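You operate a simulated robot arm through the tools that you are given. There is no shell and no other tool. Be economical: measure what you need, move in short steps, check, and stop when the job is done.

The job below is to be done with a simulated robot arm. You get a single attempt, and the scene is never put back.

TASK
Set the large ball unit to height under the gauge; lock the knob.
Fine: into the teal carrier, slide it in, turn till it shows 0.0 mm, then lock.

It is judged by the outcome, as a careful person would: the job done as asked, and still so three seconds after it is handed in. It fails if anything else is knocked over, pushed out of place, dropped, spilled or broken.

THE ROBOT
A 6-joint arm with a two-finger parallel gripper, fixed in place. Base frame: the origin is at the foot of the arm, x ahead of it, y to its left, z up; the work surface is at about z = 0. Lengths are in m, angles in degrees, forces in N, time in s.
With the tool pointing down near the work surface it reaches from about 0.14 to 0.58 m from the base axis. Its first joint turns from -66.0 to 66.0 degrees. Payload 2.1 kg.
The TCP is the grasp point between the finger pads, 0.03 m short of the fingertips. In the tool frame z runs along the fingers and y along their closing line. Largest opening 0.094 m; finger width 0.028, thickness 0.01; the body of the gripper, 0.05 by 0.096 m, starts 0.055 m behind the TCP.
Orientation is that of the tool frame in the base frame, as a unit quaternion [x, y, z, w]. With the fingers straight down and closing along the base's y, the tool's x points along the base's -x, its y along +y and its z along -z.

THE INTERFACE
- The arm moves only by the tool nudge_tool. Its argument "series" is a list of rows, each a list of 2 entries, a list of its own where there are three numbers: the shift along the base's x, y, z in m, then the turn, a rotation vector about the base's x, y, z in degrees. In form: [[[dx, dy, dz], [ax, ay, az]], ...]. A call has 1 to 8 rows; each row shifts and turns the commanded pose from where the row before left it. "grip" is the finger opening in m, from 0 to 0.094, set as the call begins (left out, the last holds). A row lasts 0.2 s, in which the tool goes at most 0.05 m and 8.6 degrees; a call with a longer step from one row to the next is refused whole, and so is a gripper value outside its range. Where a pose cannot be reached the arm comes as near as it can. A force on the tool above 60 N (or 10 N above the force at the start of the call, whichever is more), or a blocked arm, ends the call early, and 0.2 s more pass. Each finger travels about 0.072 m/s and halts on what it meets, pressing with about 42 N; the grip force reading is that of the motor and also rises with nothing between the fingers. The clock runs only during rows and for 0.2 s after the last one: add rows that do not move to give the fingers time. It gives the time, the measured TCP pose, the force on the tool (base axes), the opening and the grip force at its end, in the units of the frame above (readings bear some noise), with the torque about the TCP (base axes, N m) and any sound that the robot's microphone picked up.
- Cameras (640 x 400 px; columns grow to the right, rows downward): "scene" is fixed at [0.0655, -0.3814, 0.4865]; the picture's right is [0.68, -0.73, 0.00], its down [-0.42, -0.39, -0.82] and it looks along [0.60, 0.56, -0.57] (base axes); focal length 319 px, centre (320, 200). "wrist" rides on the gripper at [0.076, 0.014, -0.103] in the tool frame; the picture's right is [-0.18, 0.98, 0.00], its down [-0.75, -0.14, -0.64] and it looks along [-0.63, -0.12, 0.77] (tool axes); focal length 243 px, centre (320, 200).
- capture(camera): a new picture of that camera. No time passes.
- measure_at(camera, pixels): for up to 12 pixels [column, row] of the newest picture of that camera ("zoom" is the newest enlarged one), the place [x, y, z] in the base frame of the surface seen there, good to about 0.002 m. No time passes.
- enlarge(camera, box): a new picture of the part [left, top, right, bottom] of that camera's present view, enlarged. No time passes.
- job_done(): hands the job in; it is judged then, once.

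Work in short steps. Measure before you move; look again where a grasp or a placing could have gone wrong, and mend it. You have 80 turns and 38 pictures in all, those below and enlarged ones among them. Open the gripper and draw the arm clear of the work before you hand the job in, unless the task says otherwise; then end with one line.

The tools are called after "Request:" as name(argument=value, ...) on one line, values as JSON. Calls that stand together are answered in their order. nudge_tool: Moves the arm, as the interface text tells. Its arguments: {"type":"object","properties":{"series":{"type":"array","items":{"type":"array"}},"grip":{"type":"number"}},"required":["series"]} The other tools are called the same way: capture (camera) takes a picture; measure_at (camera, pixels) gives the place of the surface under pixels of a picture; enlarge (camera, box) takes an enlarged picture of a part of a camera's view; job_done () hands the job in.

At the start:

```text
t: 0.0
position: [0.2519, -0.1133, 0.3083]
orientation: [0.0, 1.0, 0.0, 0.001]
wrist_force: [-1.0, -0.2, 0.4]
torque: [0.01, 0.01, -0.02]
gripper_width: 0.094
gripper_force: 0.0
```

scene: 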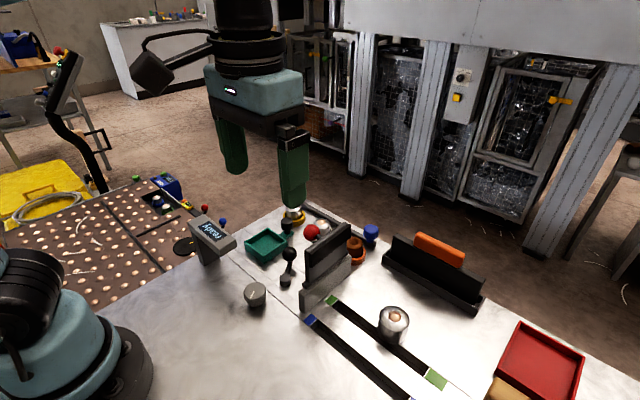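
wrist: 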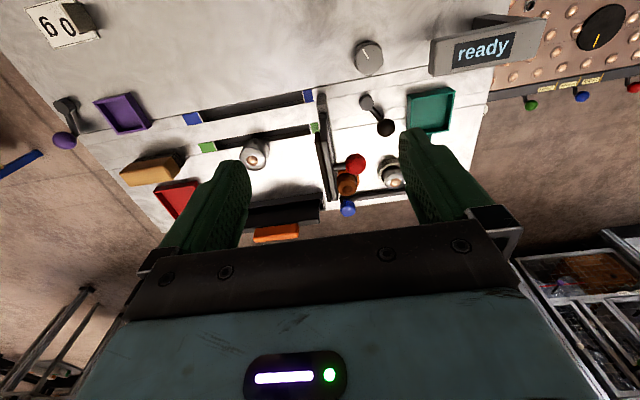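

The overview shows a bench with a display "ready", a knob, a lever, teal tray, slots and ball units. I'll enlarge the main areas to understand it.

Request:
enlarge(camera="scene", box=[180, 180, 400, 320])

Request:
enlarge(camera="wrist", box=[300, 0, 560, 220])

Request:
enlarge(camera="wrist", box=[20, 0, 340, 240])

```text
2.86 times, centred on (290, 250) of scene
```

zoom: 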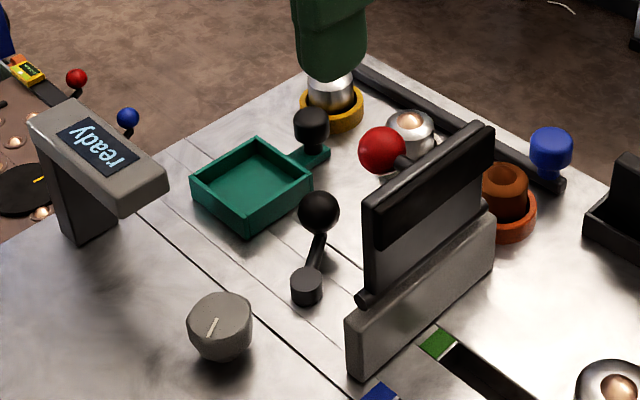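

```text
1.82 times, centred on (430, 110) of wrist
```

zoom: 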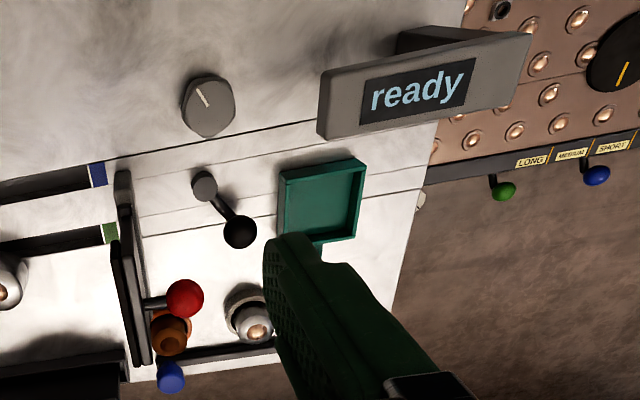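

```text
1.67 times, centred on (180, 120) of wrist
```

zoom: 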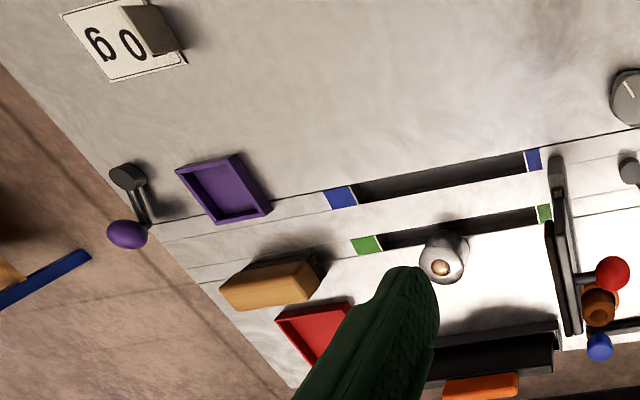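

I measure main features in the scene picture: display, knob, lever, teal tray, handle, the ball units, gate.

Request:
measure_at(camera="scene", pixels=[[254, 290], [286, 279], [289, 254], [267, 244], [287, 226], [294, 213], [321, 225], [312, 231], [356, 245], [371, 231], [394, 316], [211, 231]])

Request:
measure_at(camera="wrist", pixels=[[370, 55], [372, 103], [386, 128], [430, 110], [390, 172], [402, 183], [255, 152], [355, 163], [123, 112], [480, 50], [310, 96], [193, 118]])

```text
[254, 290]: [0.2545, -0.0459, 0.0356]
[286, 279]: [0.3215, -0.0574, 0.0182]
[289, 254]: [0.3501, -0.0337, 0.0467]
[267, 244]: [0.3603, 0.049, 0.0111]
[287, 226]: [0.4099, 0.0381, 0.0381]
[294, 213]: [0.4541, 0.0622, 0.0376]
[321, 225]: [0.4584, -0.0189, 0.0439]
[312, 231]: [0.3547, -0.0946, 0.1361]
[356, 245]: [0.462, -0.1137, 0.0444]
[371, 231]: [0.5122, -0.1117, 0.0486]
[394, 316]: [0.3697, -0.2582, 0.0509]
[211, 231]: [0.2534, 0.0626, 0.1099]
```

```text
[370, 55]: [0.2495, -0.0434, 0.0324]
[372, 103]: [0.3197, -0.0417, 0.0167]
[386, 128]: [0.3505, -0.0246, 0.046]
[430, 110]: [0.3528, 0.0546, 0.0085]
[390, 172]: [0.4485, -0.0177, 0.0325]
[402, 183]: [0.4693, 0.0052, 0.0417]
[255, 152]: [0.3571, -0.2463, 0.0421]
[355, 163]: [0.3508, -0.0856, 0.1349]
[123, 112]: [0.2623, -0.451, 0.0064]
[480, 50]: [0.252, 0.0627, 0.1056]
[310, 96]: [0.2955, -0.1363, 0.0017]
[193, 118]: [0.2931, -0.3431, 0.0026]
```

Three ball units look possible at (0.454,0.062), (0.458,-0.019) and (0.37,-0.258). I move the arm left and up for clear views of them.

Request:
nudge_tool(series=[[[-0.01, 0.045, 0], [0, 0, 0]], [[-0.01, 0.045, 0], [0, 0, 0]], [[-0.02, 0.0, 0], [0, 0, 0]]])

Request:
capture(camera="wrist")

Request:
enlarge(camera="scene", box=[260, 180, 420, 280])

```text
t: 0.8
position: [0.2129, -0.0225, 0.3071]
orientation: [0.0, 1.0, 0.0, 0.002]
wrist_force: [0.0, 0.1, 1.0]
torque: [-0.01, 0.01, -0.01]
gripper_width: 0.0939
gripper_force: 0.1
```

```text
32 pictures are left
```

wrist: 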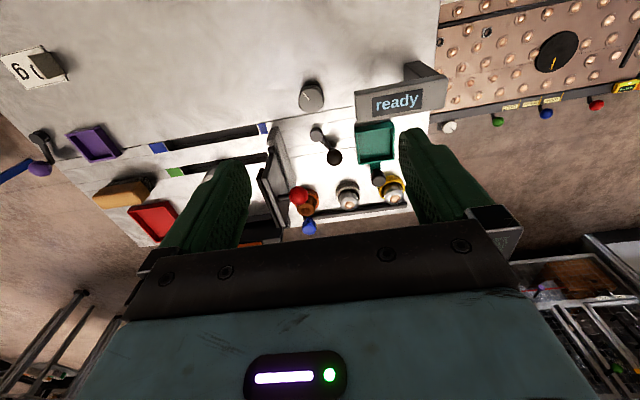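

```text
4.00 times, centred on (340, 230) of scene
```

zoom: 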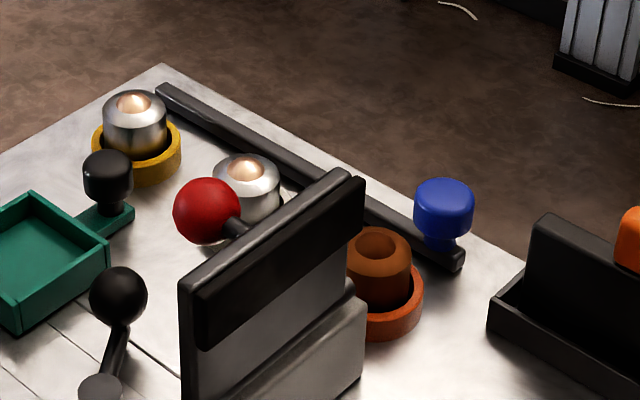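

Now closer views of the rack units from the wrist camera, and of the stray unit.

Request:
enlarge(camera="wrist", box=[250, 70, 450, 240])

Request:
enlarge(camera="scene", box=[290, 270, 450, 370])

```text
2.35 times, centred on (350, 155) of wrist
```

zoom: 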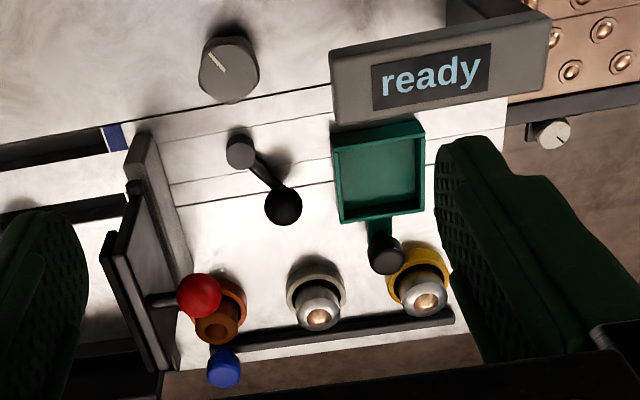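

```text
4.00 times, centred on (370, 320) of scene
```

zoom: 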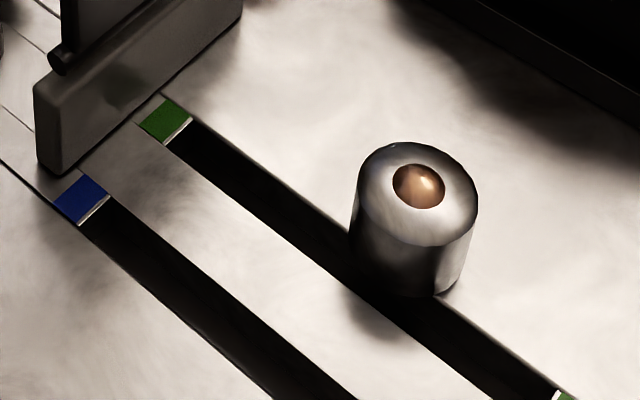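

The stray unit at scene (393,320) appears clearly larger in body (~47 mm vs ~37 mm). I measure it, the tray corners and the handle.

Request:
measure_at(camera="zoom", pixels=[[375, 170], [465, 185], [418, 185], [415, 150], [420, 235], [360, 230], [468, 240], [415, 290], [340, 250], [465, 300]])

Request:
measure_at(camera="wrist", pixels=[[357, 125], [391, 122], [359, 162], [393, 158], [375, 140], [379, 168], [379, 178], [395, 103], [360, 104], [430, 95], [425, 70], [331, 157]])

```text
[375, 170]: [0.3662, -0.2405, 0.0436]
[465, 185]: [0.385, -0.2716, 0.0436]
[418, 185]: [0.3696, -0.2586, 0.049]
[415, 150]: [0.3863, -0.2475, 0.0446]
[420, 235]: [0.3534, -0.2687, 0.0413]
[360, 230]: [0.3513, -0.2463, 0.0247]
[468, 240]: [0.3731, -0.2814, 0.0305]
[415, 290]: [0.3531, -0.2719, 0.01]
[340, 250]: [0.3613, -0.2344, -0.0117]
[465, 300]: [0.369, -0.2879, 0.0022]
```

```text
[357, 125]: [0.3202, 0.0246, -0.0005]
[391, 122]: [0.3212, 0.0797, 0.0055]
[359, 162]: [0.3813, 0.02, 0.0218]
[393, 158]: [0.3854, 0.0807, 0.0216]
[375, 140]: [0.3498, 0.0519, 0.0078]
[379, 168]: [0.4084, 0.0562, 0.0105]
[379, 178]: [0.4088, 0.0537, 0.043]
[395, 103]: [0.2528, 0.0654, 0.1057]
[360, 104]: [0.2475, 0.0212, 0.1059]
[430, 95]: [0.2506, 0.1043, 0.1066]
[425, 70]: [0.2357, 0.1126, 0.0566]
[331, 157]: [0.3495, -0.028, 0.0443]
```

The big unit is centred near (0.370,-0.259), top rim z≈0.044; the tray inner centre near (0.350,0.051), rim z≈0.022. I move above the unit, going high.

Request:
nudge_tool(series=[[[0.0224, -0.0338, 0], [0, 0, 0]], [[0.0224, -0.0338, 0], [0, 0, 0]], [[0.0224, -0.0338, -0.02], [0, 0, 0]], [[0.0224, -0.0338, -0.025], [0, 0, 0]], [[0.0224, -0.0338, -0.025], [0, 0, 0]], [[0.0224, -0.0338, -0.025], [0, 0, 0]], [[0.0224, -0.0338, -0.025], [0, 0, 0]], [[0, 0, -0.03], [0, 0, 0]]])

Request:
capture(camera="wrist")

```text
t: 2.6
position: [0.3701, -0.2607, 0.1573]
orientation: [0.0, 1.0, 0.0, 0.0]
wrist_force: [0.2, 0.4, 0.4]
torque: [0.0, 0.04, -0.02]
gripper_width: 0.0939
gripper_force: 0.1
```

```text
28 pictures are left
```

wrist: 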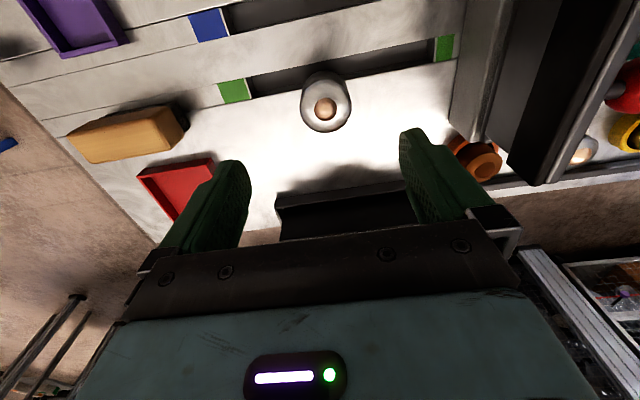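

Unit seen at (326,105). I measure its rim left/right and front/back for the centre.

Request:
measure_at(camera="wrist", pixels=[[304, 106], [348, 104], [325, 107], [325, 90], [326, 128], [308, 80], [342, 78], [380, 88], [326, 100], [410, 80]])

```text
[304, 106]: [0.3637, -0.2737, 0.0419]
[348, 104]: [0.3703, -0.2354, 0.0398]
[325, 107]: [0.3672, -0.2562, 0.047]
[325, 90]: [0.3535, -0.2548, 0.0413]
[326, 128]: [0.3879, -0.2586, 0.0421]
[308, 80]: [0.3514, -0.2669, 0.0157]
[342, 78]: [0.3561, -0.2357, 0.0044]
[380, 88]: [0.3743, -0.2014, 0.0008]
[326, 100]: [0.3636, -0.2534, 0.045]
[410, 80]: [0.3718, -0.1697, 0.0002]
```

Centre ≈ (0.370,-0.256). I shift +0.004 in y, descend to TCP z≈0.047, then close.

Request:
nudge_tool(series=[[[0, 0.004, -0.03], [0, 0, 0]], [[0, 0, -0.03], [0, 0, 0]], [[0, 0, -0.03], [0, 0, 0]], [[0, 0, -0.02], [0, 0, 0]], [[0, 0, 0], [0, 0, 0]]])

Request:
nudge_tool(series=[[[0, 0, 0], [0, 0, 0]], [[0, 0, 0], [0, 0, 0]], [[0, 0, 0], [0, 0, 0]]], grip=0.04)

```text
t: 3.8
position: [0.37, -0.2566, 0.048]
orientation: [0.0, 1.0, 0.0, 0.001]
wrist_force: [0.4, -0.5, -0.7]
torque: [-0.02, -0.02, -0.03]
gripper_width: 0.094
gripper_force: 0.1
```

```text
t: 4.6
position: [0.3702, -0.2559, 0.0491]
orientation: [0.0, 1.0, 0.0, 0.001]
wrist_force: [-0.1, -0.7, 0.5]
torque: [-0.03, -0.01, 0.0]
gripper_width: 0.0469
gripper_force: 42.0
```

Gripped at 0.0469 m. I lift to z≈0.24 to clear the gate.

Request:
nudge_tool(series=[[[0, 0, 0.02], [0, 0, 0]], [[0, 0, 0.04], [0, 0, 0]], [[0, 0, 0.045], [0, 0, 0]], [[0, 0, 0.045], [0, 0, 0]], [[0, 0, 0.045], [0, 0, 0]]])

Request:
nudge_tool(series=[[[0, 0.044, 0], [0, 0, 0]], [[-0.004, 0.044, 0], [0, 0, 0]], [[-0.004, 0.044, 0], [0, 0, 0]], [[-0.004, 0.044, 0], [0, 0, 0]], [[-0.004, 0.044, 0], [0, 0, 0]], [[-0.004, 0.044, 0], [0, 0, 0]], [[0, 0.043, 0], [0, 0, 0]], [[0, 0, 0], [0, 0, 0]]])

Request:
capture(camera="wrist")

```text
t: 5.8
position: [0.3693, -0.2579, 0.2421]
orientation: [0.0, 1.0, 0.0, 0.001]
wrist_force: [0.0, 0.5, -2.3]
torque: [0.02, 0.01, 0.01]
gripper_width: 0.0468
gripper_force: 42.4
```

```text
t: 7.6
position: [0.3497, 0.0503, 0.2432]
orientation: [0.0, 1.0, 0.0, 0.001]
wrist_force: [0.2, 0.5, -1.8]
torque: [0.02, -0.01, 0.03]
gripper_width: 0.0468
gripper_force: 42.0
```

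```text
27 pictures are left
```

wrist: 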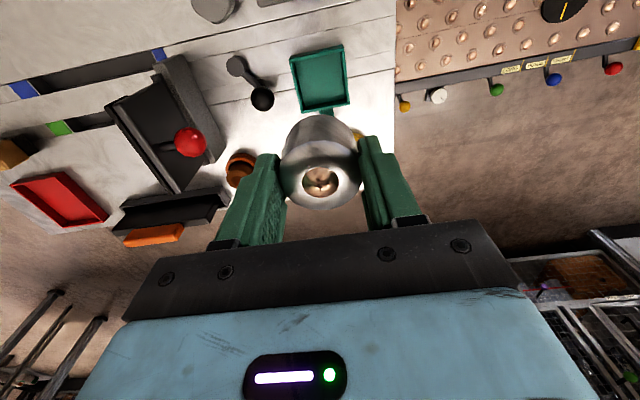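

Holding well. Enlarge the tray to measure its interior precisely.

Request:
enlarge(camera="wrist", box=[270, 30, 370, 130])

```text
4.00 times, centred on (320, 80) of wrist
```

zoom: 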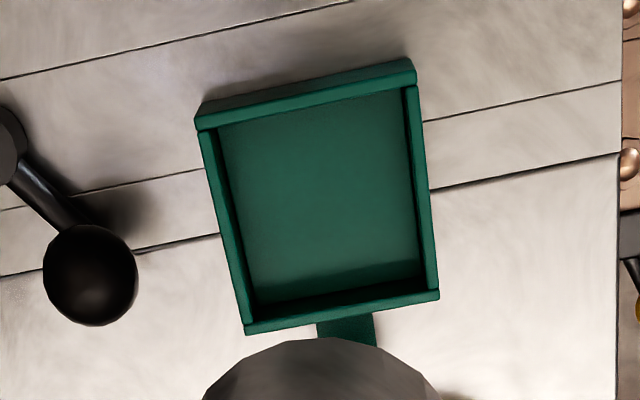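

Request:
measure_at(camera="zoom", pixels=[[222, 220], [425, 170], [305, 113], [345, 308], [320, 190], [230, 215], [412, 170], [345, 296], [308, 122], [200, 110]])

```text
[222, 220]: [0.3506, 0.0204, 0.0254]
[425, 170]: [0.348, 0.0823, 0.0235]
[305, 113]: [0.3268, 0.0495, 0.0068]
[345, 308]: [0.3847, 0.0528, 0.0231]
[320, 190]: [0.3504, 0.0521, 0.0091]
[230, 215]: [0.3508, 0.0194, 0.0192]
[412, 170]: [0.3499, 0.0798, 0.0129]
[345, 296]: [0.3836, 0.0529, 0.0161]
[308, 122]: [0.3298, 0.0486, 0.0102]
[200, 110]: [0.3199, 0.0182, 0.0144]
```

Tray centre ≈ (0.353,0.051). I shift +0.003/+0.001 and go down to z≈0.075, then look.

Request:
nudge_tool(series=[[[0.003, 0.001, -0.04], [0, 0, 0]], [[0, 0, -0.04], [0, 0, 0]], [[0, 0, -0.04], [0, 0, 0]], [[0, 0, -0.035], [0, 0, 0]], [[0, 0, 0], [0, 0, 0]]])

Request:
enlarge(camera="scene", box=[180, 180, 360, 300])

Request:
capture(camera="wrist")

```text
t: 8.8
position: [0.3541, 0.0517, 0.087]
orientation: [0.0, 1.0, 0.0, 0.001]
wrist_force: [-0.6, -0.2, -3.1]
torque: [-0.02, -0.02, 0.02]
gripper_width: 0.0468
gripper_force: 41.8
```

```text
3.33 times, centred on (270, 240) of scene
```

zoom: 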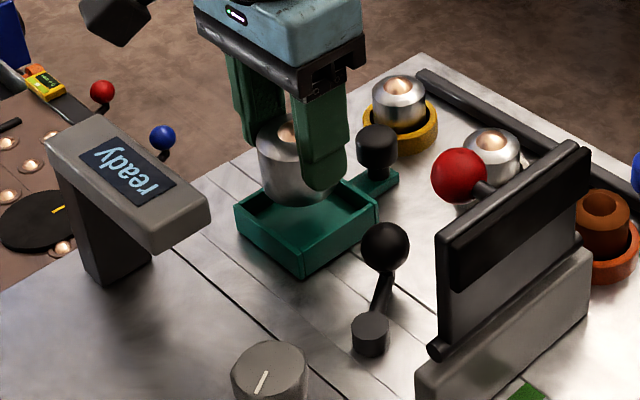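

```text
24 pictures are left
```

wrist: 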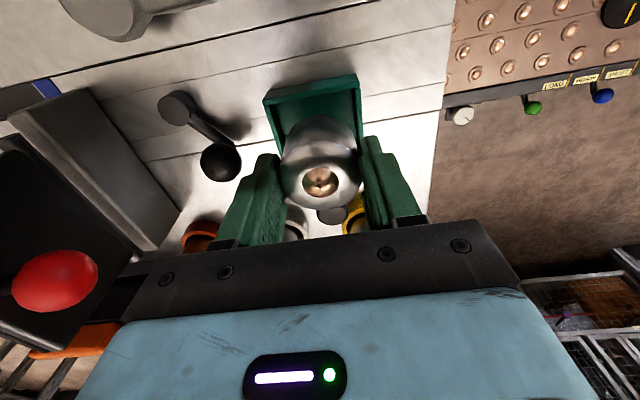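

Aligned above the tray. I lower the rest slowly to z≈0.058.

Request:
nudge_tool(series=[[[0, 0, -0.012], [0, 0, 0]], [[0, 0, -0.01], [0, 0, 0]], [[0, 0, -0.006], [0, 0, 0]], [[0, 0, 0], [0, 0, 0]]])

Request:
enlarge(camera="scene", box=[220, 190, 340, 280])

```text
t: 9.8
position: [0.3534, 0.0517, 0.0604]
orientation: [0.0, 1.0, 0.0, 0.001]
wrist_force: [-0.1, 0.1, -2.1]
torque: [-0.01, 0.04, -0.06]
gripper_width: 0.0466
gripper_force: 41.8
```

```text
4.44 times, centred on (280, 235) of scene
```

zoom: 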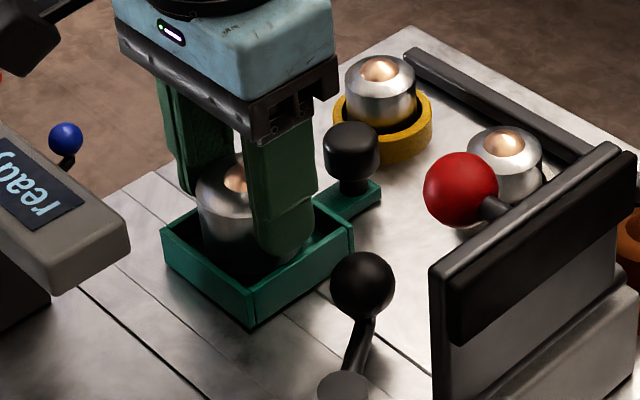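

Not yet seated (no force change). I lower 2 mm steps until contact shows.

Request:
nudge_tool(series=[[[0, 0, -0.002], [0, 0, 0]], [[0, 0, 0], [0, 0, 0]]])

Request:
nudge_tool(series=[[[0, 0, -0.0015], [0, 0, 0]], [[0, 0, 0], [0, 0, 0]]])

```text
t: 10.4
position: [0.3526, 0.0513, 0.0579]
orientation: [0.0, 1.0, -0.001, 0.001]
wrist_force: [-0.1, -0.4, -2.7]
torque: [0.01, -0.01, 0.0]
gripper_width: 0.0469
gripper_force: 41.7
```

```text
t: 11.0
position: [0.3529, 0.0523, 0.055]
orientation: [-0.001, 1.0, 0.0, 0.001]
wrist_force: [-0.8, -1.4, 21.9]
torque: [0.05, 0.01, -0.05]
gripper_width: 0.0468
gripper_force: 42.2
```

Contact felt (22 N): it is seated. I open gently to 0.064 and rise straight up.

Request:
nudge_tool(series=[[[0, 0, 0.0005], [0, 0, 0]], [[0, 0, 0], [0, 0, 0]], [[0, 0, 0], [0, 0, 0]]], grip=0.064)

Request:
nudge_tool(series=[[[0, 0, 0.01], [0, 0, 0]], [[0, 0, 0.03], [0, 0, 0]], [[0, 0, 0.04], [0, 0, 0]], [[0, 0, 0.04], [0, 0, 0]]])

Request:
capture(camera="wrist")

Request:
enlarge(camera="scene", box=[180, 180, 360, 300])

```text
t: 11.8
position: [0.354, 0.0511, 0.0563]
orientation: [0.0, 1.0, 0.0, 0.002]
wrist_force: [1.2, -0.4, 0.0]
torque: [-0.01, 0.01, 0.0]
gripper_width: 0.0639
gripper_force: 0.0
```

```text
t: 12.8
position: [0.3522, 0.0515, 0.1774]
orientation: [-0.001, 1.0, 0.0, 0.0]
wrist_force: [0.0, 0.7, -0.7]
torque: [0.01, 0.0, 0.02]
gripper_width: 0.064
gripper_force: 0.1
```

```text
22 pictures are left
```

wrist: 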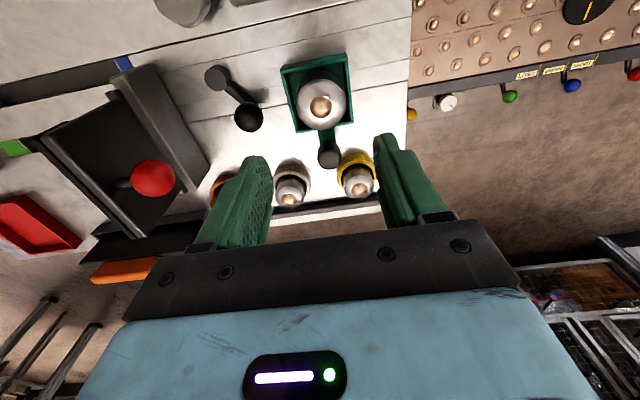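

```text
3.33 times, centred on (270, 240) of scene
```

zoom: 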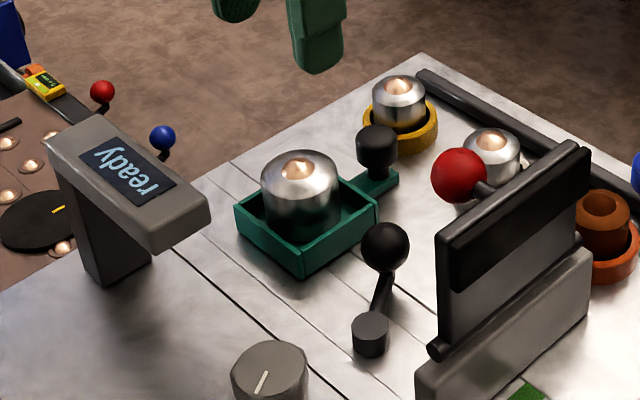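

Unit is seated in the tray. Next I measure the handle knob and gauge-head extents before grasping the handle.

Request:
measure_at(camera="zoom", pixels=[[378, 132], [362, 135], [394, 135], [378, 152], [210, 205], [155, 245], [92, 118], [155, 250], [90, 240], [150, 265], [428, 140], [296, 165]])

Request:
measure_at(camera="wrist", pixels=[[329, 160], [321, 158], [339, 156], [330, 150], [331, 165], [355, 158], [347, 165], [320, 105], [292, 72], [343, 58], [358, 188]])

```text
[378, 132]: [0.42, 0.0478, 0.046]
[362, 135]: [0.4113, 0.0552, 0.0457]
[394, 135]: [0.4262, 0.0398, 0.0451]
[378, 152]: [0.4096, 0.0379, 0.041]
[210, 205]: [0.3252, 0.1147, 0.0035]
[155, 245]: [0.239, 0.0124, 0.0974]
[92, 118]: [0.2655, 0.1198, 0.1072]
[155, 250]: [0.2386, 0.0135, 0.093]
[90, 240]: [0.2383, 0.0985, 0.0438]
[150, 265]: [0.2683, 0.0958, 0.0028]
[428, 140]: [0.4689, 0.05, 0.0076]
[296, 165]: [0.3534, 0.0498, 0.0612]
```

```text
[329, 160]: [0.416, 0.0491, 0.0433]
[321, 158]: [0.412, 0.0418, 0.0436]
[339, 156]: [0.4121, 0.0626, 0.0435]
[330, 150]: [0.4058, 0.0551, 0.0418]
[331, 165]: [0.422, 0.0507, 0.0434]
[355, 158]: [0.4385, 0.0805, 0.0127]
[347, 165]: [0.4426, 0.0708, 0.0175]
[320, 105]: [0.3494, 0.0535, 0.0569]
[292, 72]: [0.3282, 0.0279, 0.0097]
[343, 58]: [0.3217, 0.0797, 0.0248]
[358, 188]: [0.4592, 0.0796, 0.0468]
```

Handle knob is centred ≈ (0.415,0.051), top z≈0.045. I move over it (x 0.411), set opening 0.045, and descend to z≈0.056.

Request:
nudge_tool(series=[[[0.03, 0, 0], [0, 0, 0]], [[0.029, 0, 0], [0, 0, 0]], [[0, 0, -0.04], [0, 0, 0]], [[0, 0, -0.04], [0, 0, 0]], [[0, 0, -0.025], [0, 0, 0]], [[0, 0, -0.016], [0, 0, 0]], [[0, 0, 0], [0, 0, 0]]], grip=0.05)

Request:
enlarge(camera="scene", box=[200, 170, 360, 280])

```text
t: 14.4
position: [0.4119, 0.0519, 0.0563]
orientation: [0.0, 1.0, 0.0, 0.001]
wrist_force: [0.5, 0.0, 0.4]
torque: [-0.05, -0.01, 0.01]
gripper_width: 0.05
gripper_force: 0.0
```

```text
3.64 times, centred on (280, 225) of scene
```

zoom: 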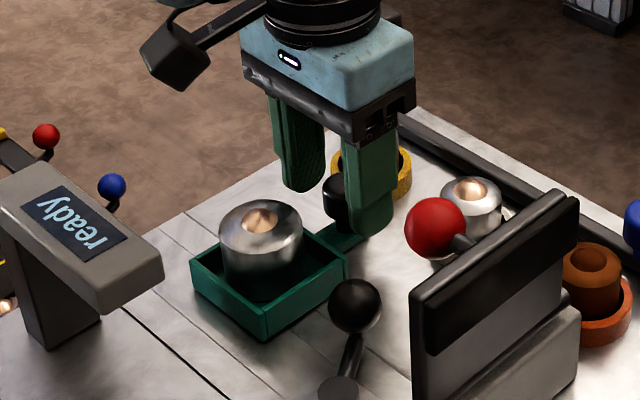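

Fingers straddle the handle; the camera box should clear the gauge head by about 2 cm. I close on it and start sliding -x.

Request:
nudge_tool(series=[[[0, 0, 0], [0, 0, 0]], [[0, 0, 0], [0, 0, 0]], [[0, 0, 0], [0, 0, 0]]], grip=0.012)

Request:
nudge_tool(series=[[[-0.008, 0, 0], [0, 0, 0]], [[-0.01, 0, 0], [0, 0, 0]], [[-0.01, 0, 0], [0, 0, 0]]])

```text
t: 15.2
position: [0.4125, 0.0506, 0.0553]
orientation: [0.001, 1.0, -0.002, 0.001]
wrist_force: [0.4, -14.1, -10.5]
torque: [0.11, 0.02, -0.06]
gripper_width: 0.027
gripper_force: 44.9
```

```text
t: 16.0
position: [0.3833, 0.0496, 0.0562]
orientation: [0.002, 1.0, -0.003, 0.001]
wrist_force: [0.2, -26.2, 3.7]
torque: [-0.06, 0.27, -0.26]
gripper_width: 0.0273
gripper_force: 45.4
```

The slide moves; a side force of -26 N in y means I'm slightly off the guide line. I ease y by -0.002 and continue.

Request:
nudge_tool(series=[[[0, -0.002, 0], [0, 0, 0]], [[0, 0, 0], [0, 0, 0]]])

Request:
enlarge(camera="scene", box=[180, 170, 340, 280])

```text
t: 16.6
position: [0.3841, 0.0492, 0.0566]
orientation: [-0.001, 1.0, -0.001, 0.002]
wrist_force: [-0.7, -12.1, 12.9]
torque: [-0.22, -0.01, -0.03]
gripper_width: 0.0272
gripper_force: 45.3
```

```text
3.64 times, centred on (260, 225) of scene
```

zoom: 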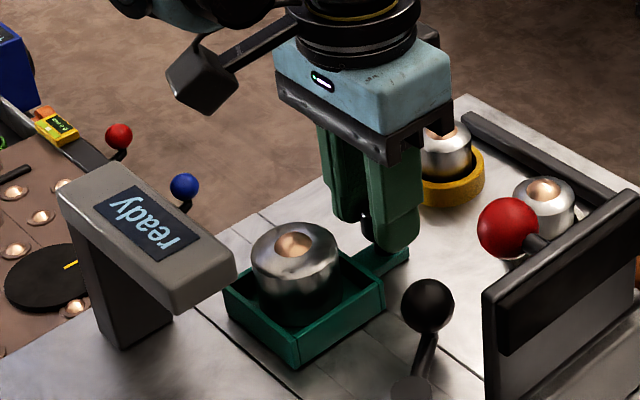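

Tray and unit moved together. Continue sliding -x in small steps.

Request:
nudge_tool(series=[[[-0.01, -0.001, 0], [0, 0, 0]], [[-0.01, 0, 0], [0, 0, 0]], [[-0.01, 0, 0], [0, 0, 0]], [[-0.01, 0, 0], [0, 0, 0]]])

Request:
nudge_tool(series=[[[-0.008, 0, 0], [0, 0, 0]], [[-0.008, 0, 0], [0, 0, 0]]])

Request:
enlarge(camera="scene", box=[160, 170, 320, 280])

```text
t: 17.6
position: [0.3437, 0.0502, 0.0565]
orientation: [-0.001, 1.0, 0.003, 0.001]
wrist_force: [0.4, 7.5, 39.3]
torque: [-0.17, -0.33, 0.07]
gripper_width: 0.0276
gripper_force: 45.5
```

```text
t: 18.2
position: [0.3265, 0.0507, 0.056]
orientation: [-0.001, 1.0, 0.002, 0.001]
wrist_force: [0.8, 21.3, 21.2]
torque: [0.22, -0.5, 0.16]
gripper_width: 0.0272
gripper_force: 45.4
```

```text
3.64 times, centred on (240, 225) of scene
```

zoom: 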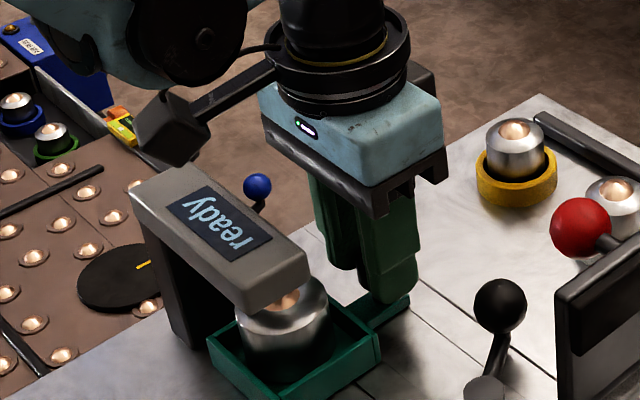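

The tray is going under the gauge; the display is still "ready". I trim y +0.0015, z +0.001 and continue until it stops.

Request:
nudge_tool(series=[[[-0.005, 0.0015, 0.001], [0, 0, 0]], [[-0.005, 0, 0], [0, 0, 0]], [[0, 0, 0], [0, 0, 0]]])

Request:
nudge_tool(series=[[[-0.004, 0, 0], [0, 0, 0]], [[-0.004, 0, 0], [0, 0, 0]], [[0, 0, 0], [0, 0, 0]]])

Request:
capture(camera="scene")

```text
t: 19.0
position: [0.317, 0.0496, 0.0571]
orientation: [0.0, 1.0, -0.001, 0.0]
wrist_force: [0.0, 10.4, -39.6]
torque: [0.54, 0.26, 0.07]
gripper_width: 0.0274
gripper_force: 44.7
```

```text
t: 19.8
position: [0.314, 0.051, 0.0572]
orientation: [0.001, 1.0, 0.0, 0.008]
wrist_force: [37.8, 2.3, 13.1]
torque: [0.43, -1.16, -0.01]
gripper_width: 0.0278
gripper_force: 45.3
```

```text
17 pictures are left
```

scene: 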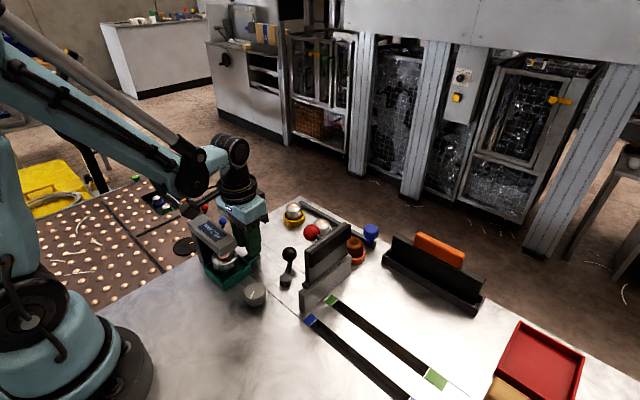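

Now a stop is felt (38 N in +x). I zoom on the display.

Request:
enlarge(camera="scene", box=[175, 200, 275, 310])

```text
3.64 times, centred on (225, 255) of scene
```

zoom: 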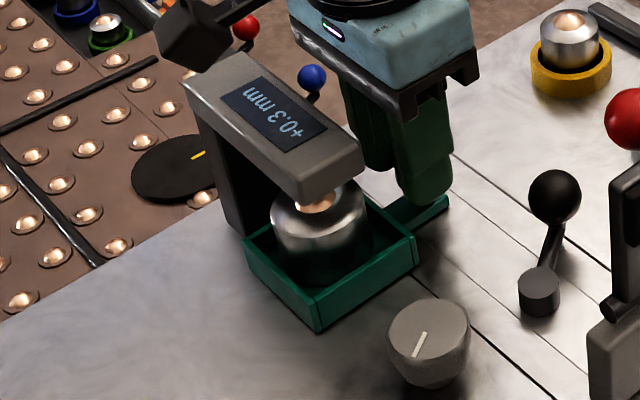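

The display reads +0.3 mm: carrier is in. I relax the push, open, and rise.

Request:
nudge_tool(series=[[[0.004, 0, 0], [0, 0, 0]], [[0, 0, 0], [0, 0, 0]]])

Request:
nudge_tool(series=[[[0, 0, 0], [0, 0, 0]], [[0, 0, 0], [0, 0, 0]]], grip=0.05)

Request:
nudge_tool(series=[[[0, 0, 0.02], [0, 0, 0]], [[0, 0, 0.04], [0, 0, 0]], [[0, 0, 0.04], [0, 0, 0]], [[0, 0, 0.03], [0, 0, 0]], [[0, 0, 0], [0, 0, 0]]])

Request:
enlarge(camera="scene", box=[175, 200, 275, 310])

Request:
capture(camera="wrist")

```text
t: 20.4
position: [0.3123, 0.0496, 0.0568]
orientation: [0.0, 1.0, 0.0, 0.002]
wrist_force: [7.8, 3.6, 28.7]
torque: [-0.24, -1.34, 0.04]
gripper_width: 0.0274
gripper_force: 44.9
```

```text
t: 21.0
position: [0.3138, 0.0495, 0.0563]
orientation: [0.0, 1.0, 0.0, 0.0]
wrist_force: [0.1, 0.1, -0.7]
torque: [-0.01, 0.01, 0.03]
gripper_width: 0.0502
gripper_force: 0.1
```

```text
t: 22.2
position: [0.3132, 0.0504, 0.1875]
orientation: [0.001, 1.0, -0.001, 0.0]
wrist_force: [0.1, 0.0, 0.3]
torque: [-0.01, 0.0, 0.03]
gripper_width: 0.05
gripper_force: 0.1
```

```text
3.64 times, centred on (225, 255) of scene
```

zoom: 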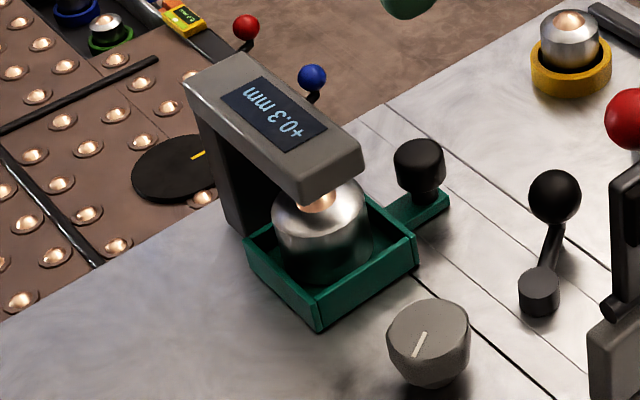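

```text
14 pictures are left
```

wrist: 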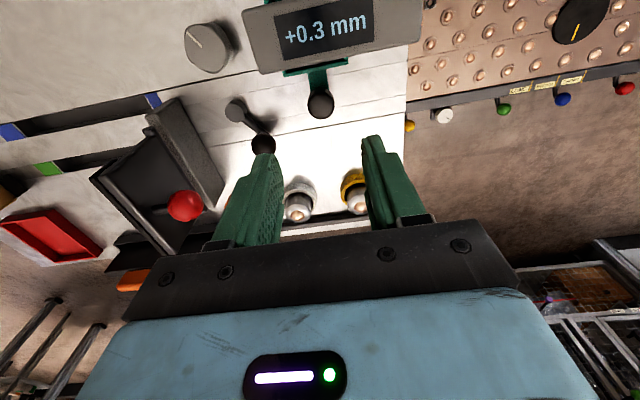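

Still +0.3 mm. Now I measure the knob (zoom ~(428,335)) and the lock lever.

Request:
measure_at(camera="zoom", pixels=[[392, 332], [464, 332], [425, 358], [432, 303], [428, 332], [425, 375], [414, 352], [425, 336], [538, 275], [553, 195], [425, 384]])

Request:
measure_at(camera="wrist", pixels=[[188, 42], [228, 42], [205, 26], [206, 62], [207, 42], [237, 108], [262, 145], [188, 32], [201, 45]])

```text
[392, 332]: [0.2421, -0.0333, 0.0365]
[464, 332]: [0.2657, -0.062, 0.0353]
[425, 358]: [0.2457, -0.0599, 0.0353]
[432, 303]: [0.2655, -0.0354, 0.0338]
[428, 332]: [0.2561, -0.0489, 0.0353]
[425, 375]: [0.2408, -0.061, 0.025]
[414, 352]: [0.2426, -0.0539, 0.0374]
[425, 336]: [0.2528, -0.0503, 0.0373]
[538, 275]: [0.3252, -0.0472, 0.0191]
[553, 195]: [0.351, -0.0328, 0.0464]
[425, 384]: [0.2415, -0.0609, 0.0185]
```

```text
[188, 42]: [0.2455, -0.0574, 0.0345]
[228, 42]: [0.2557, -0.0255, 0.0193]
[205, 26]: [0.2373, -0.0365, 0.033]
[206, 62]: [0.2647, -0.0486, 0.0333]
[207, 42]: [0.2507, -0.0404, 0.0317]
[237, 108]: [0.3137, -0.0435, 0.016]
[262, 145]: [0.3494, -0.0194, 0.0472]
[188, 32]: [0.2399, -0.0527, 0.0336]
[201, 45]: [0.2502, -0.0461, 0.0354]
```

Knob centre ≈ (0.254,-0.048), Ø≈0.038, top z 0.035. I go above it and descend to TCP z≈0.052, fingers open 0.062.

Request:
nudge_tool(series=[[[-0.02, -0.033, 0], [0, 0, 0]], [[-0.02, -0.033, 0], [0, 0, 0]], [[-0.019, -0.032, 0], [0, 0, 0]], [[0, 0, -0.04], [0, 0, 0]], [[0, 0, -0.04], [0, 0, 0]], [[0, 0, -0.035], [0, 0, 0]], [[0, 0, -0.02], [0, 0, 0]], [[0, 0, 0], [0, 0, 0]]], grip=0.062)

Request:
capture(camera="wrist")

```text
t: 24.0
position: [0.2553, -0.048, 0.0515]
orientation: [0.0, 1.0, 0.0, 0.001]
wrist_force: [-0.7, -0.9, 0.4]
torque: [0.0, 0.01, 0.03]
gripper_width: 0.062
gripper_force: 0.0
```

```text
13 pictures are left
```

wrist: 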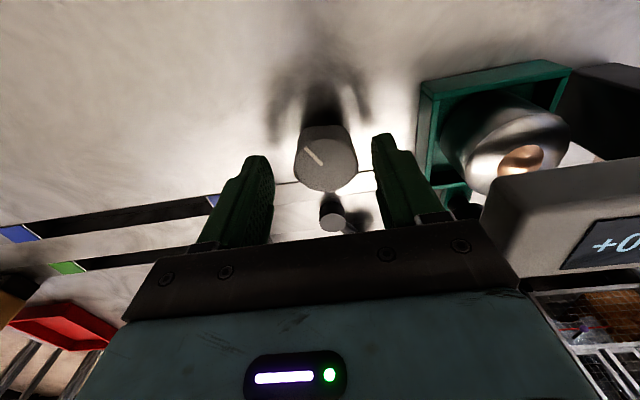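

I check knob centring with a measurement.

Request:
measure_at(camera="wrist", pixels=[[300, 150], [352, 155], [325, 130], [325, 185], [326, 158], [297, 165], [356, 168]])

```text
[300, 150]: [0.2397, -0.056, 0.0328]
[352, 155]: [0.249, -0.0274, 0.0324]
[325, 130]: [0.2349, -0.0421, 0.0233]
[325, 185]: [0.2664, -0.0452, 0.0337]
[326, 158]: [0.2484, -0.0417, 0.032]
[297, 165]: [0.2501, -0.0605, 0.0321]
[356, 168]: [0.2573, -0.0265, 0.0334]
```

Averaging both views gives (0.252,-0.0455). I shift slightly, and close on the knob.

Request:
nudge_tool(series=[[[-0.003, 0.0025, 0], [0, 0, 0]], [[0, 0, 0], [0, 0, 0]]])

Request:
nudge_tool(series=[[[0, 0, 0], [0, 0, 0]], [[0, 0, 0], [0, 0, 0]]], grip=0.03)

```text
t: 24.6
position: [0.2511, -0.0462, 0.0524]
orientation: [0.0, 1.0, -0.001, 0.001]
wrist_force: [-0.2, -0.4, 0.1]
torque: [-0.02, 0.03, -0.02]
gripper_width: 0.0623
gripper_force: 0.1
```

```text
t: 25.2
position: [0.251, -0.045, 0.0526]
orientation: [0.0, 1.0, 0.001, 0.001]
wrist_force: [-0.9, 5.6, -1.2]
torque: [0.13, -0.15, -0.03]
gripper_width: 0.0414
gripper_force: 45.0
```

Gripped (0.0414 m), well centred. I turn +8° about z and look at the display.

Request:
nudge_tool(series=[[[0, 0.001, 0], [0, 0, 8]], [[0, 0, 0], [0, 0, 0]]])

Request:
capture(camera="wrist")

```text
t: 25.8
position: [0.2524, -0.045, 0.0516]
orientation: [-0.07, 0.998, -0.002, 0.0]
wrist_force: [-5.0, -6.9, 34.0]
torque: [-0.05, -0.43, -0.03]
gripper_width: 0.0413
gripper_force: 45.5
```

```text
12 pictures are left
```

wrist: 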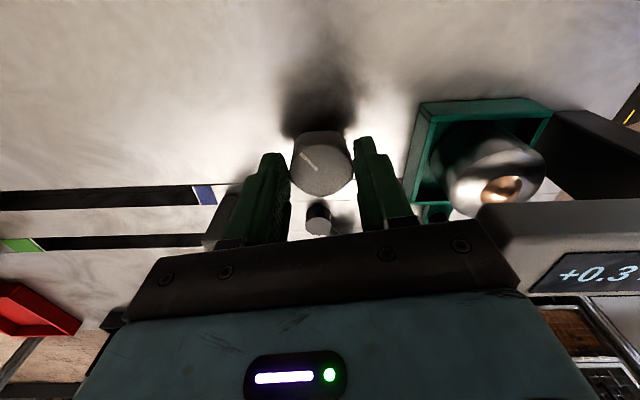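

Still +0.3; display visible from here. I turn +16° more.

Request:
nudge_tool(series=[[[0, 0, 0.001], [0, 0, 8]], [[0, 0, 0], [0, 0, 8]], [[0, 0, 0], [0, 0, 0]]])

Request:
enlarge(camera="wrist", box=[260, 100, 640, 330])

```text
t: 26.6
position: [0.2517, -0.0458, 0.0522]
orientation: [-0.208, 0.978, -0.004, 0.0]
wrist_force: [7.3, -27.9, -36.3]
torque: [-0.23, -0.31, -0.05]
gripper_width: 0.0416
gripper_force: 45.1
```

```text
1.68 times, centred on (450, 215) of wrist
```

zoom: 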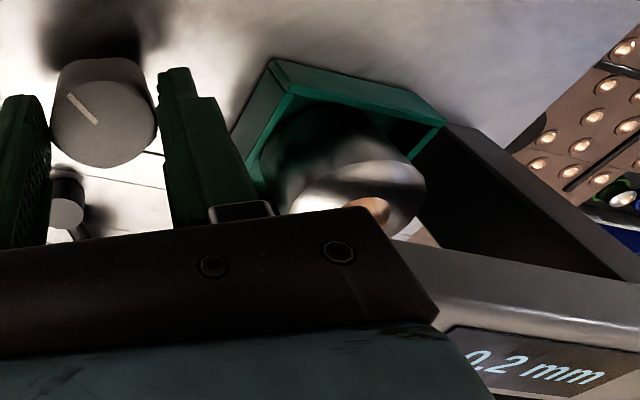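

Reads 0.2 after +24°; direction is right. I turn +24° more and read from the scene camera.

Request:
nudge_tool(series=[[[0, -0.001, -0.0005], [0, 0, 8]], [[0, 0, 0], [0, 0, 8]], [[0, 0, 0], [0, 0, 8]], [[0, 0, 0], [0, 0, 0]]])

Request:
enlarge(camera="scene", box=[175, 200, 275, 310])

```text
t: 27.6
position: [0.253, -0.0472, 0.0537]
orientation: [-0.408, 0.913, -0.005, 0.001]
wrist_force: [14.6, -27.2, 37.0]
torque: [-0.73, -0.39, -0.06]
gripper_width: 0.0414
gripper_force: 44.5
```

```text
3.64 times, centred on (225, 255) of scene
```

zoom: 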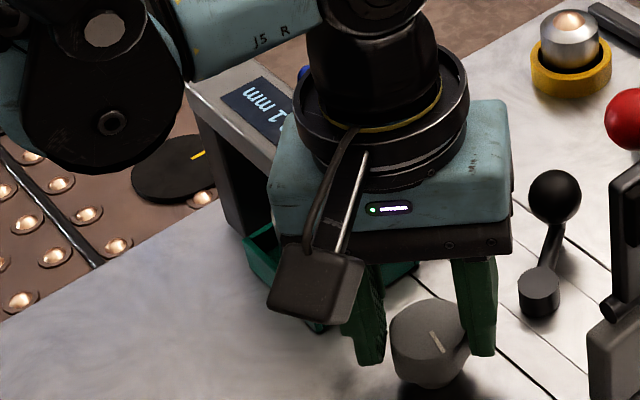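

Reads 0.1 at +48°. I turn +22° more and check.

Request:
nudge_tool(series=[[[0.001, -0.001, 0.0005], [0, 0, 8]], [[0, 0, 0], [0, 0, 7]], [[0, 0, 0], [0, 0, 7]], [[0, 0, 0], [0, 0, 0]]])

Request:
enlarge(camera="scene", box=[205, 210, 255, 250])

```text
t: 28.6
position: [0.2533, -0.0476, 0.0527]
orientation: [-0.575, 0.818, -0.004, 0.0]
wrist_force: [19.7, -25.2, -34.9]
torque: [-0.57, -0.2, -0.05]
gripper_width: 0.0417
gripper_force: 45.4
```

```text
10.00 times, centred on (230, 230) of scene
```

zoom: 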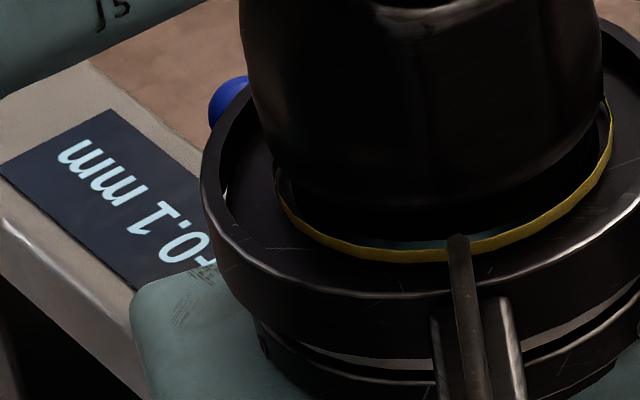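

Still +0.1 at 70°; slope about 0.003 mm/°, so zero is near 94°. I turn +24° more.

Request:
nudge_tool(series=[[[0.001, -0.001, -0.0005], [0, 0, 8]], [[0, 0, 0], [0, 0, 8]], [[0, 0, 0], [0, 0, 8]], [[0, 0, 0], [0, 0, 0]]])

Request:
enlarge(camera="scene", box=[205, 210, 255, 250])

```text
t: 29.6
position: [0.2552, -0.0481, 0.0521]
orientation: [0.732, -0.682, 0.002, -0.002]
wrist_force: [18.0, -15.8, 30.9]
torque: [-0.57, -0.37, 0.0]
gripper_width: 0.0414
gripper_force: 44.7
```

```text
10.00 times, centred on (230, 230) of scene
```

zoom: 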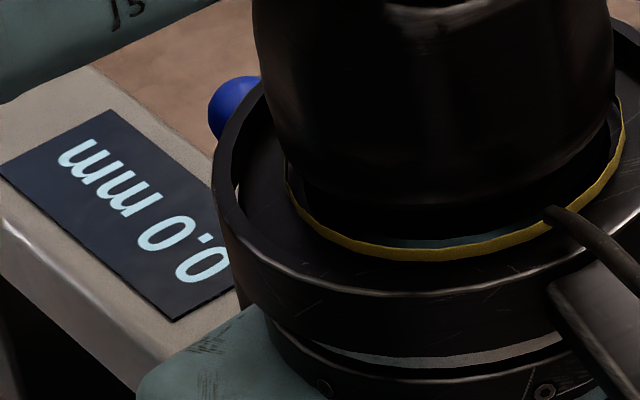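

Display reads 0.0 mm. I open the fingers and rise straight up, then look again at display and lever.

Request:
nudge_tool(series=[[[0, 0, 0], [0, 0, 0]], [[0, 0, 0], [0, 0, 0]]], grip=0.062)

Request:
nudge_tool(series=[[[0, 0, 0.02], [0, 0, 0]], [[0, 0, 0.04], [0, 0, 0]], [[0, 0, 0.045], [0, 0, 0]], [[0, 0, 0.045], [0, 0, 0]], [[0.03, -0.03, 0], [0, 0, 0]], [[0.03, -0.03, 0], [0, 0, 0]], [[0.03, -0.02, 0], [0, 0, 0]]])

Request:
enlarge(camera="scene", box=[190, 200, 350, 310])

```text
t: 30.2
position: [0.2521, -0.0461, 0.0523]
orientation: [0.732, -0.682, 0.0, 0.0]
wrist_force: [0.2, -0.5, 0.4]
torque: [-0.01, -0.01, 0.01]
gripper_width: 0.0619
gripper_force: 0.0
```

```text
t: 31.8
position: [0.3432, -0.1275, 0.2021]
orientation: [0.732, -0.682, -0.001, -0.001]
wrist_force: [0.2, -1.0, 0.1]
torque: [0.02, 0.01, -0.01]
gripper_width: 0.0619
gripper_force: 0.1
```

```text
3.64 times, centred on (270, 255) of scene
```

zoom: 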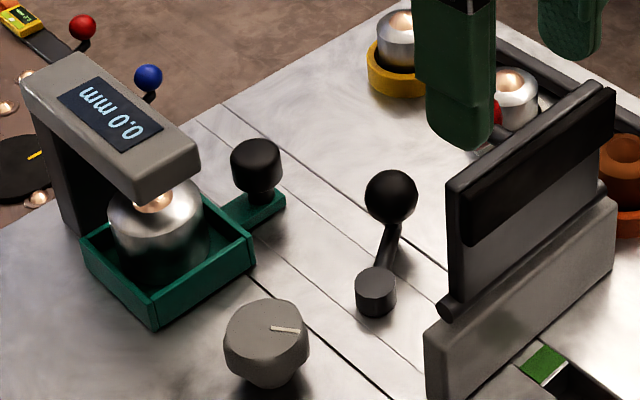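

Still 0.0 mm with the knob free. To push the lock lever clockwise without touching the gate/red ball I need the gripper turned so its body is narrow in y with the camera on +y; I rotate back while moving away from the gate.

Request:
nudge_tool(series=[[[0.002, 0.03, 0], [0, 0, -8.4]], [[0.002, 0.03, 0], [0, 0, -8.4]], [[0.002, 0.03, 0], [0, 0, -8.4]], [[0.002, 0.03, 0], [0, 0, -8.4]], [[0.002, 0.025, 0], [0, 0, -8.4]], [[0, 0, 0], [0, 0, -8.4]], [[0, 0, 0], [0, 0, -8.4]], [[0, 0, 0], [0, 0, -8.4]]], grip=0)

Request:
nudge_tool(series=[[[0, 0, 0], [0, 0, -8.4]], [[0, 0, 0], [0, 0, -8.4]], [[0, 0, 0], [0, 0, -8.4]], [[0, 0, 0], [0, 0, -8.4]], [[0, 0, 0], [0, 0, -8.4]], [[0, 0, 0], [0, 0, -8.4]], [[0, 0, 0], [0, 0, -8.4]], [[0, 0, 0], [0, 0, -8.4]]])

Request:
nudge_tool(series=[[[0, 0, 0], [0, 0, -8.4]], [[0, 0, 0], [0, 0, -8.4]], [[0, 0, 0], [0, 0, -8.4]], [[0, 0, 0], [0, 0, -8.4]], [[0, 0, 0], [0, 0, -8.4]], [[0, 0, 0], [0, 0, -8.4]]])

```text
t: 33.6
position: [0.3536, 0.0184, 0.2019]
orientation: [-0.23, 0.973, 0.001, 0.001]
wrist_force: [0.4, -0.4, -0.4]
torque: [0.02, -0.02, 0.01]
gripper_width: 0.0
gripper_force: 33.1
```

```text
t: 35.4
position: [0.3533, 0.0168, 0.201]
orientation: [0.347, 0.938, 0.0, 0.0]
wrist_force: [0.4, -1.0, -0.5]
torque: [0.01, -0.02, 0.02]
gripper_width: 0.0
gripper_force: 32.4
```

```text
t: 36.8
position: [0.3541, 0.0181, 0.2028]
orientation: [0.713, 0.701, -0.001, 0.001]
wrist_force: [0.6, -0.1, -0.4]
torque: [-0.01, 0.01, -0.02]
gripper_width: 0.0001
gripper_force: 33.0
```

Tool is turned to -91°. Ball centre ≈ (0.356,-0.025,0.038). I descend beside it on +y with tips at z≈0.027.

Request:
nudge_tool(series=[[[0, -0.002, -0.04], [0, 0, 0]], [[0, 0, -0.04], [0, 0, 0]], [[0, 0, -0.04], [0, 0, 0]], [[0, 0, -0.025], [0, 0, 0]], [[0, 0, 0], [0, 0, 0]]])

Request:
enlarge(camera="scene", box=[230, 190, 350, 290])

```text
t: 38.0
position: [0.3541, 0.0141, 0.0577]
orientation: [0.712, 0.702, 0.0, 0.0]
wrist_force: [-1.0, 0.5, 0.5]
torque: [0.01, 0.01, 0.02]
gripper_width: 0.0002
gripper_force: 32.9
```

```text
4.00 times, centred on (290, 240) of scene
```

zoom: 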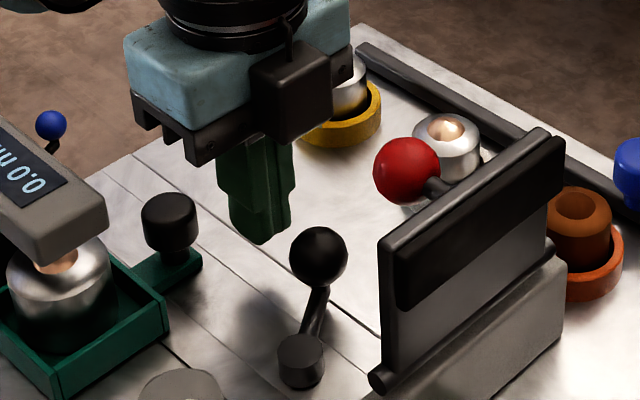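

A dark box shows on the gripper's near side at (290,90); I measure it and the gate's top so that pushing in -y stays clear.

Request:
measure_at(camera="zoom", pixels=[[280, 100], [320, 80], [285, 140], [328, 110], [405, 160], [545, 135], [380, 250], [318, 240], [260, 240], [300, 345], [318, 300], [285, 45]])

```text
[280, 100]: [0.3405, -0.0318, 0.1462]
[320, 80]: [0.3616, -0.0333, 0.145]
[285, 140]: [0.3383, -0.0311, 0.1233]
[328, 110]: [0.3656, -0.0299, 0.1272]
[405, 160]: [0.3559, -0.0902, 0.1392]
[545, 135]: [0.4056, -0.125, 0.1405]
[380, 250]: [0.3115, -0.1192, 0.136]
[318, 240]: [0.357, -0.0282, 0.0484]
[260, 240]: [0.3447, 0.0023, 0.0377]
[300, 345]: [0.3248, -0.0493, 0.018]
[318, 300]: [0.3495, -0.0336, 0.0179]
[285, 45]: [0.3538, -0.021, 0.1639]
```

The accessory box leaves 44 mm to the red ball. I push -y gently: contact expected at TCP y≈0.002.

Request:
nudge_tool(series=[[[0, -0.01, 0], [0, 0, 0]], [[0, -0.006, 0], [0, 0, 0]], [[0, -0.004, 0], [0, 0, 0]], [[0, -0.003, 0], [0, 0, 0]], [[0, 0, 0], [0, 0, 0]]])

```text
t: 39.2
position: [0.3551, -0.0075, 0.0578]
orientation: [0.712, 0.702, 0.0, 0.0]
wrist_force: [6.8, 7.4, -0.1]
torque: [0.15, -0.14, 0.17]
gripper_width: 0.0
gripper_force: 33.2
```

The lever yields with ~10 N. I push a little further (to y≈-0.021), within clearance.

Request:
nudge_tool(series=[[[0.001, -0.004, 0], [0, 0, 0]], [[0.001, -0.004, 0], [0, 0, 0]], [[0, -0.004, 0], [0, 0, 0]], [[0, -0.002, 0], [0, 0, 0]], [[0, 0, 0], [0, 0, 0]]])

Request:
enlarge(camera="scene", box=[190, 195, 350, 305])

```text
t: 40.4
position: [0.3561, -0.0231, 0.0576]
orientation: [0.712, 0.702, -0.001, 0.001]
wrist_force: [2.1, 1.4, -0.5]
torque: [0.04, -0.07, 0.05]
gripper_width: 0.0
gripper_force: 32.2
```

```text
3.64 times, centred on (270, 250) of scene
```

zoom: 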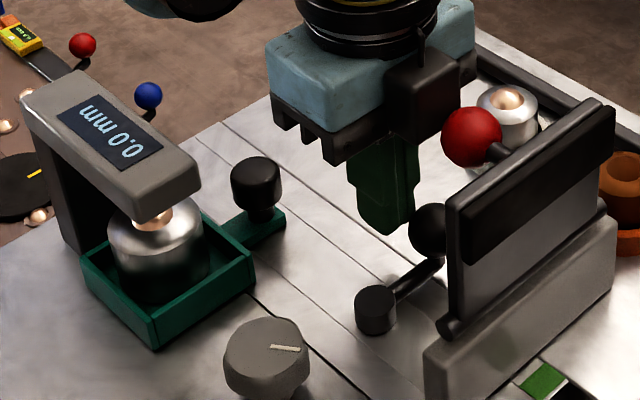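

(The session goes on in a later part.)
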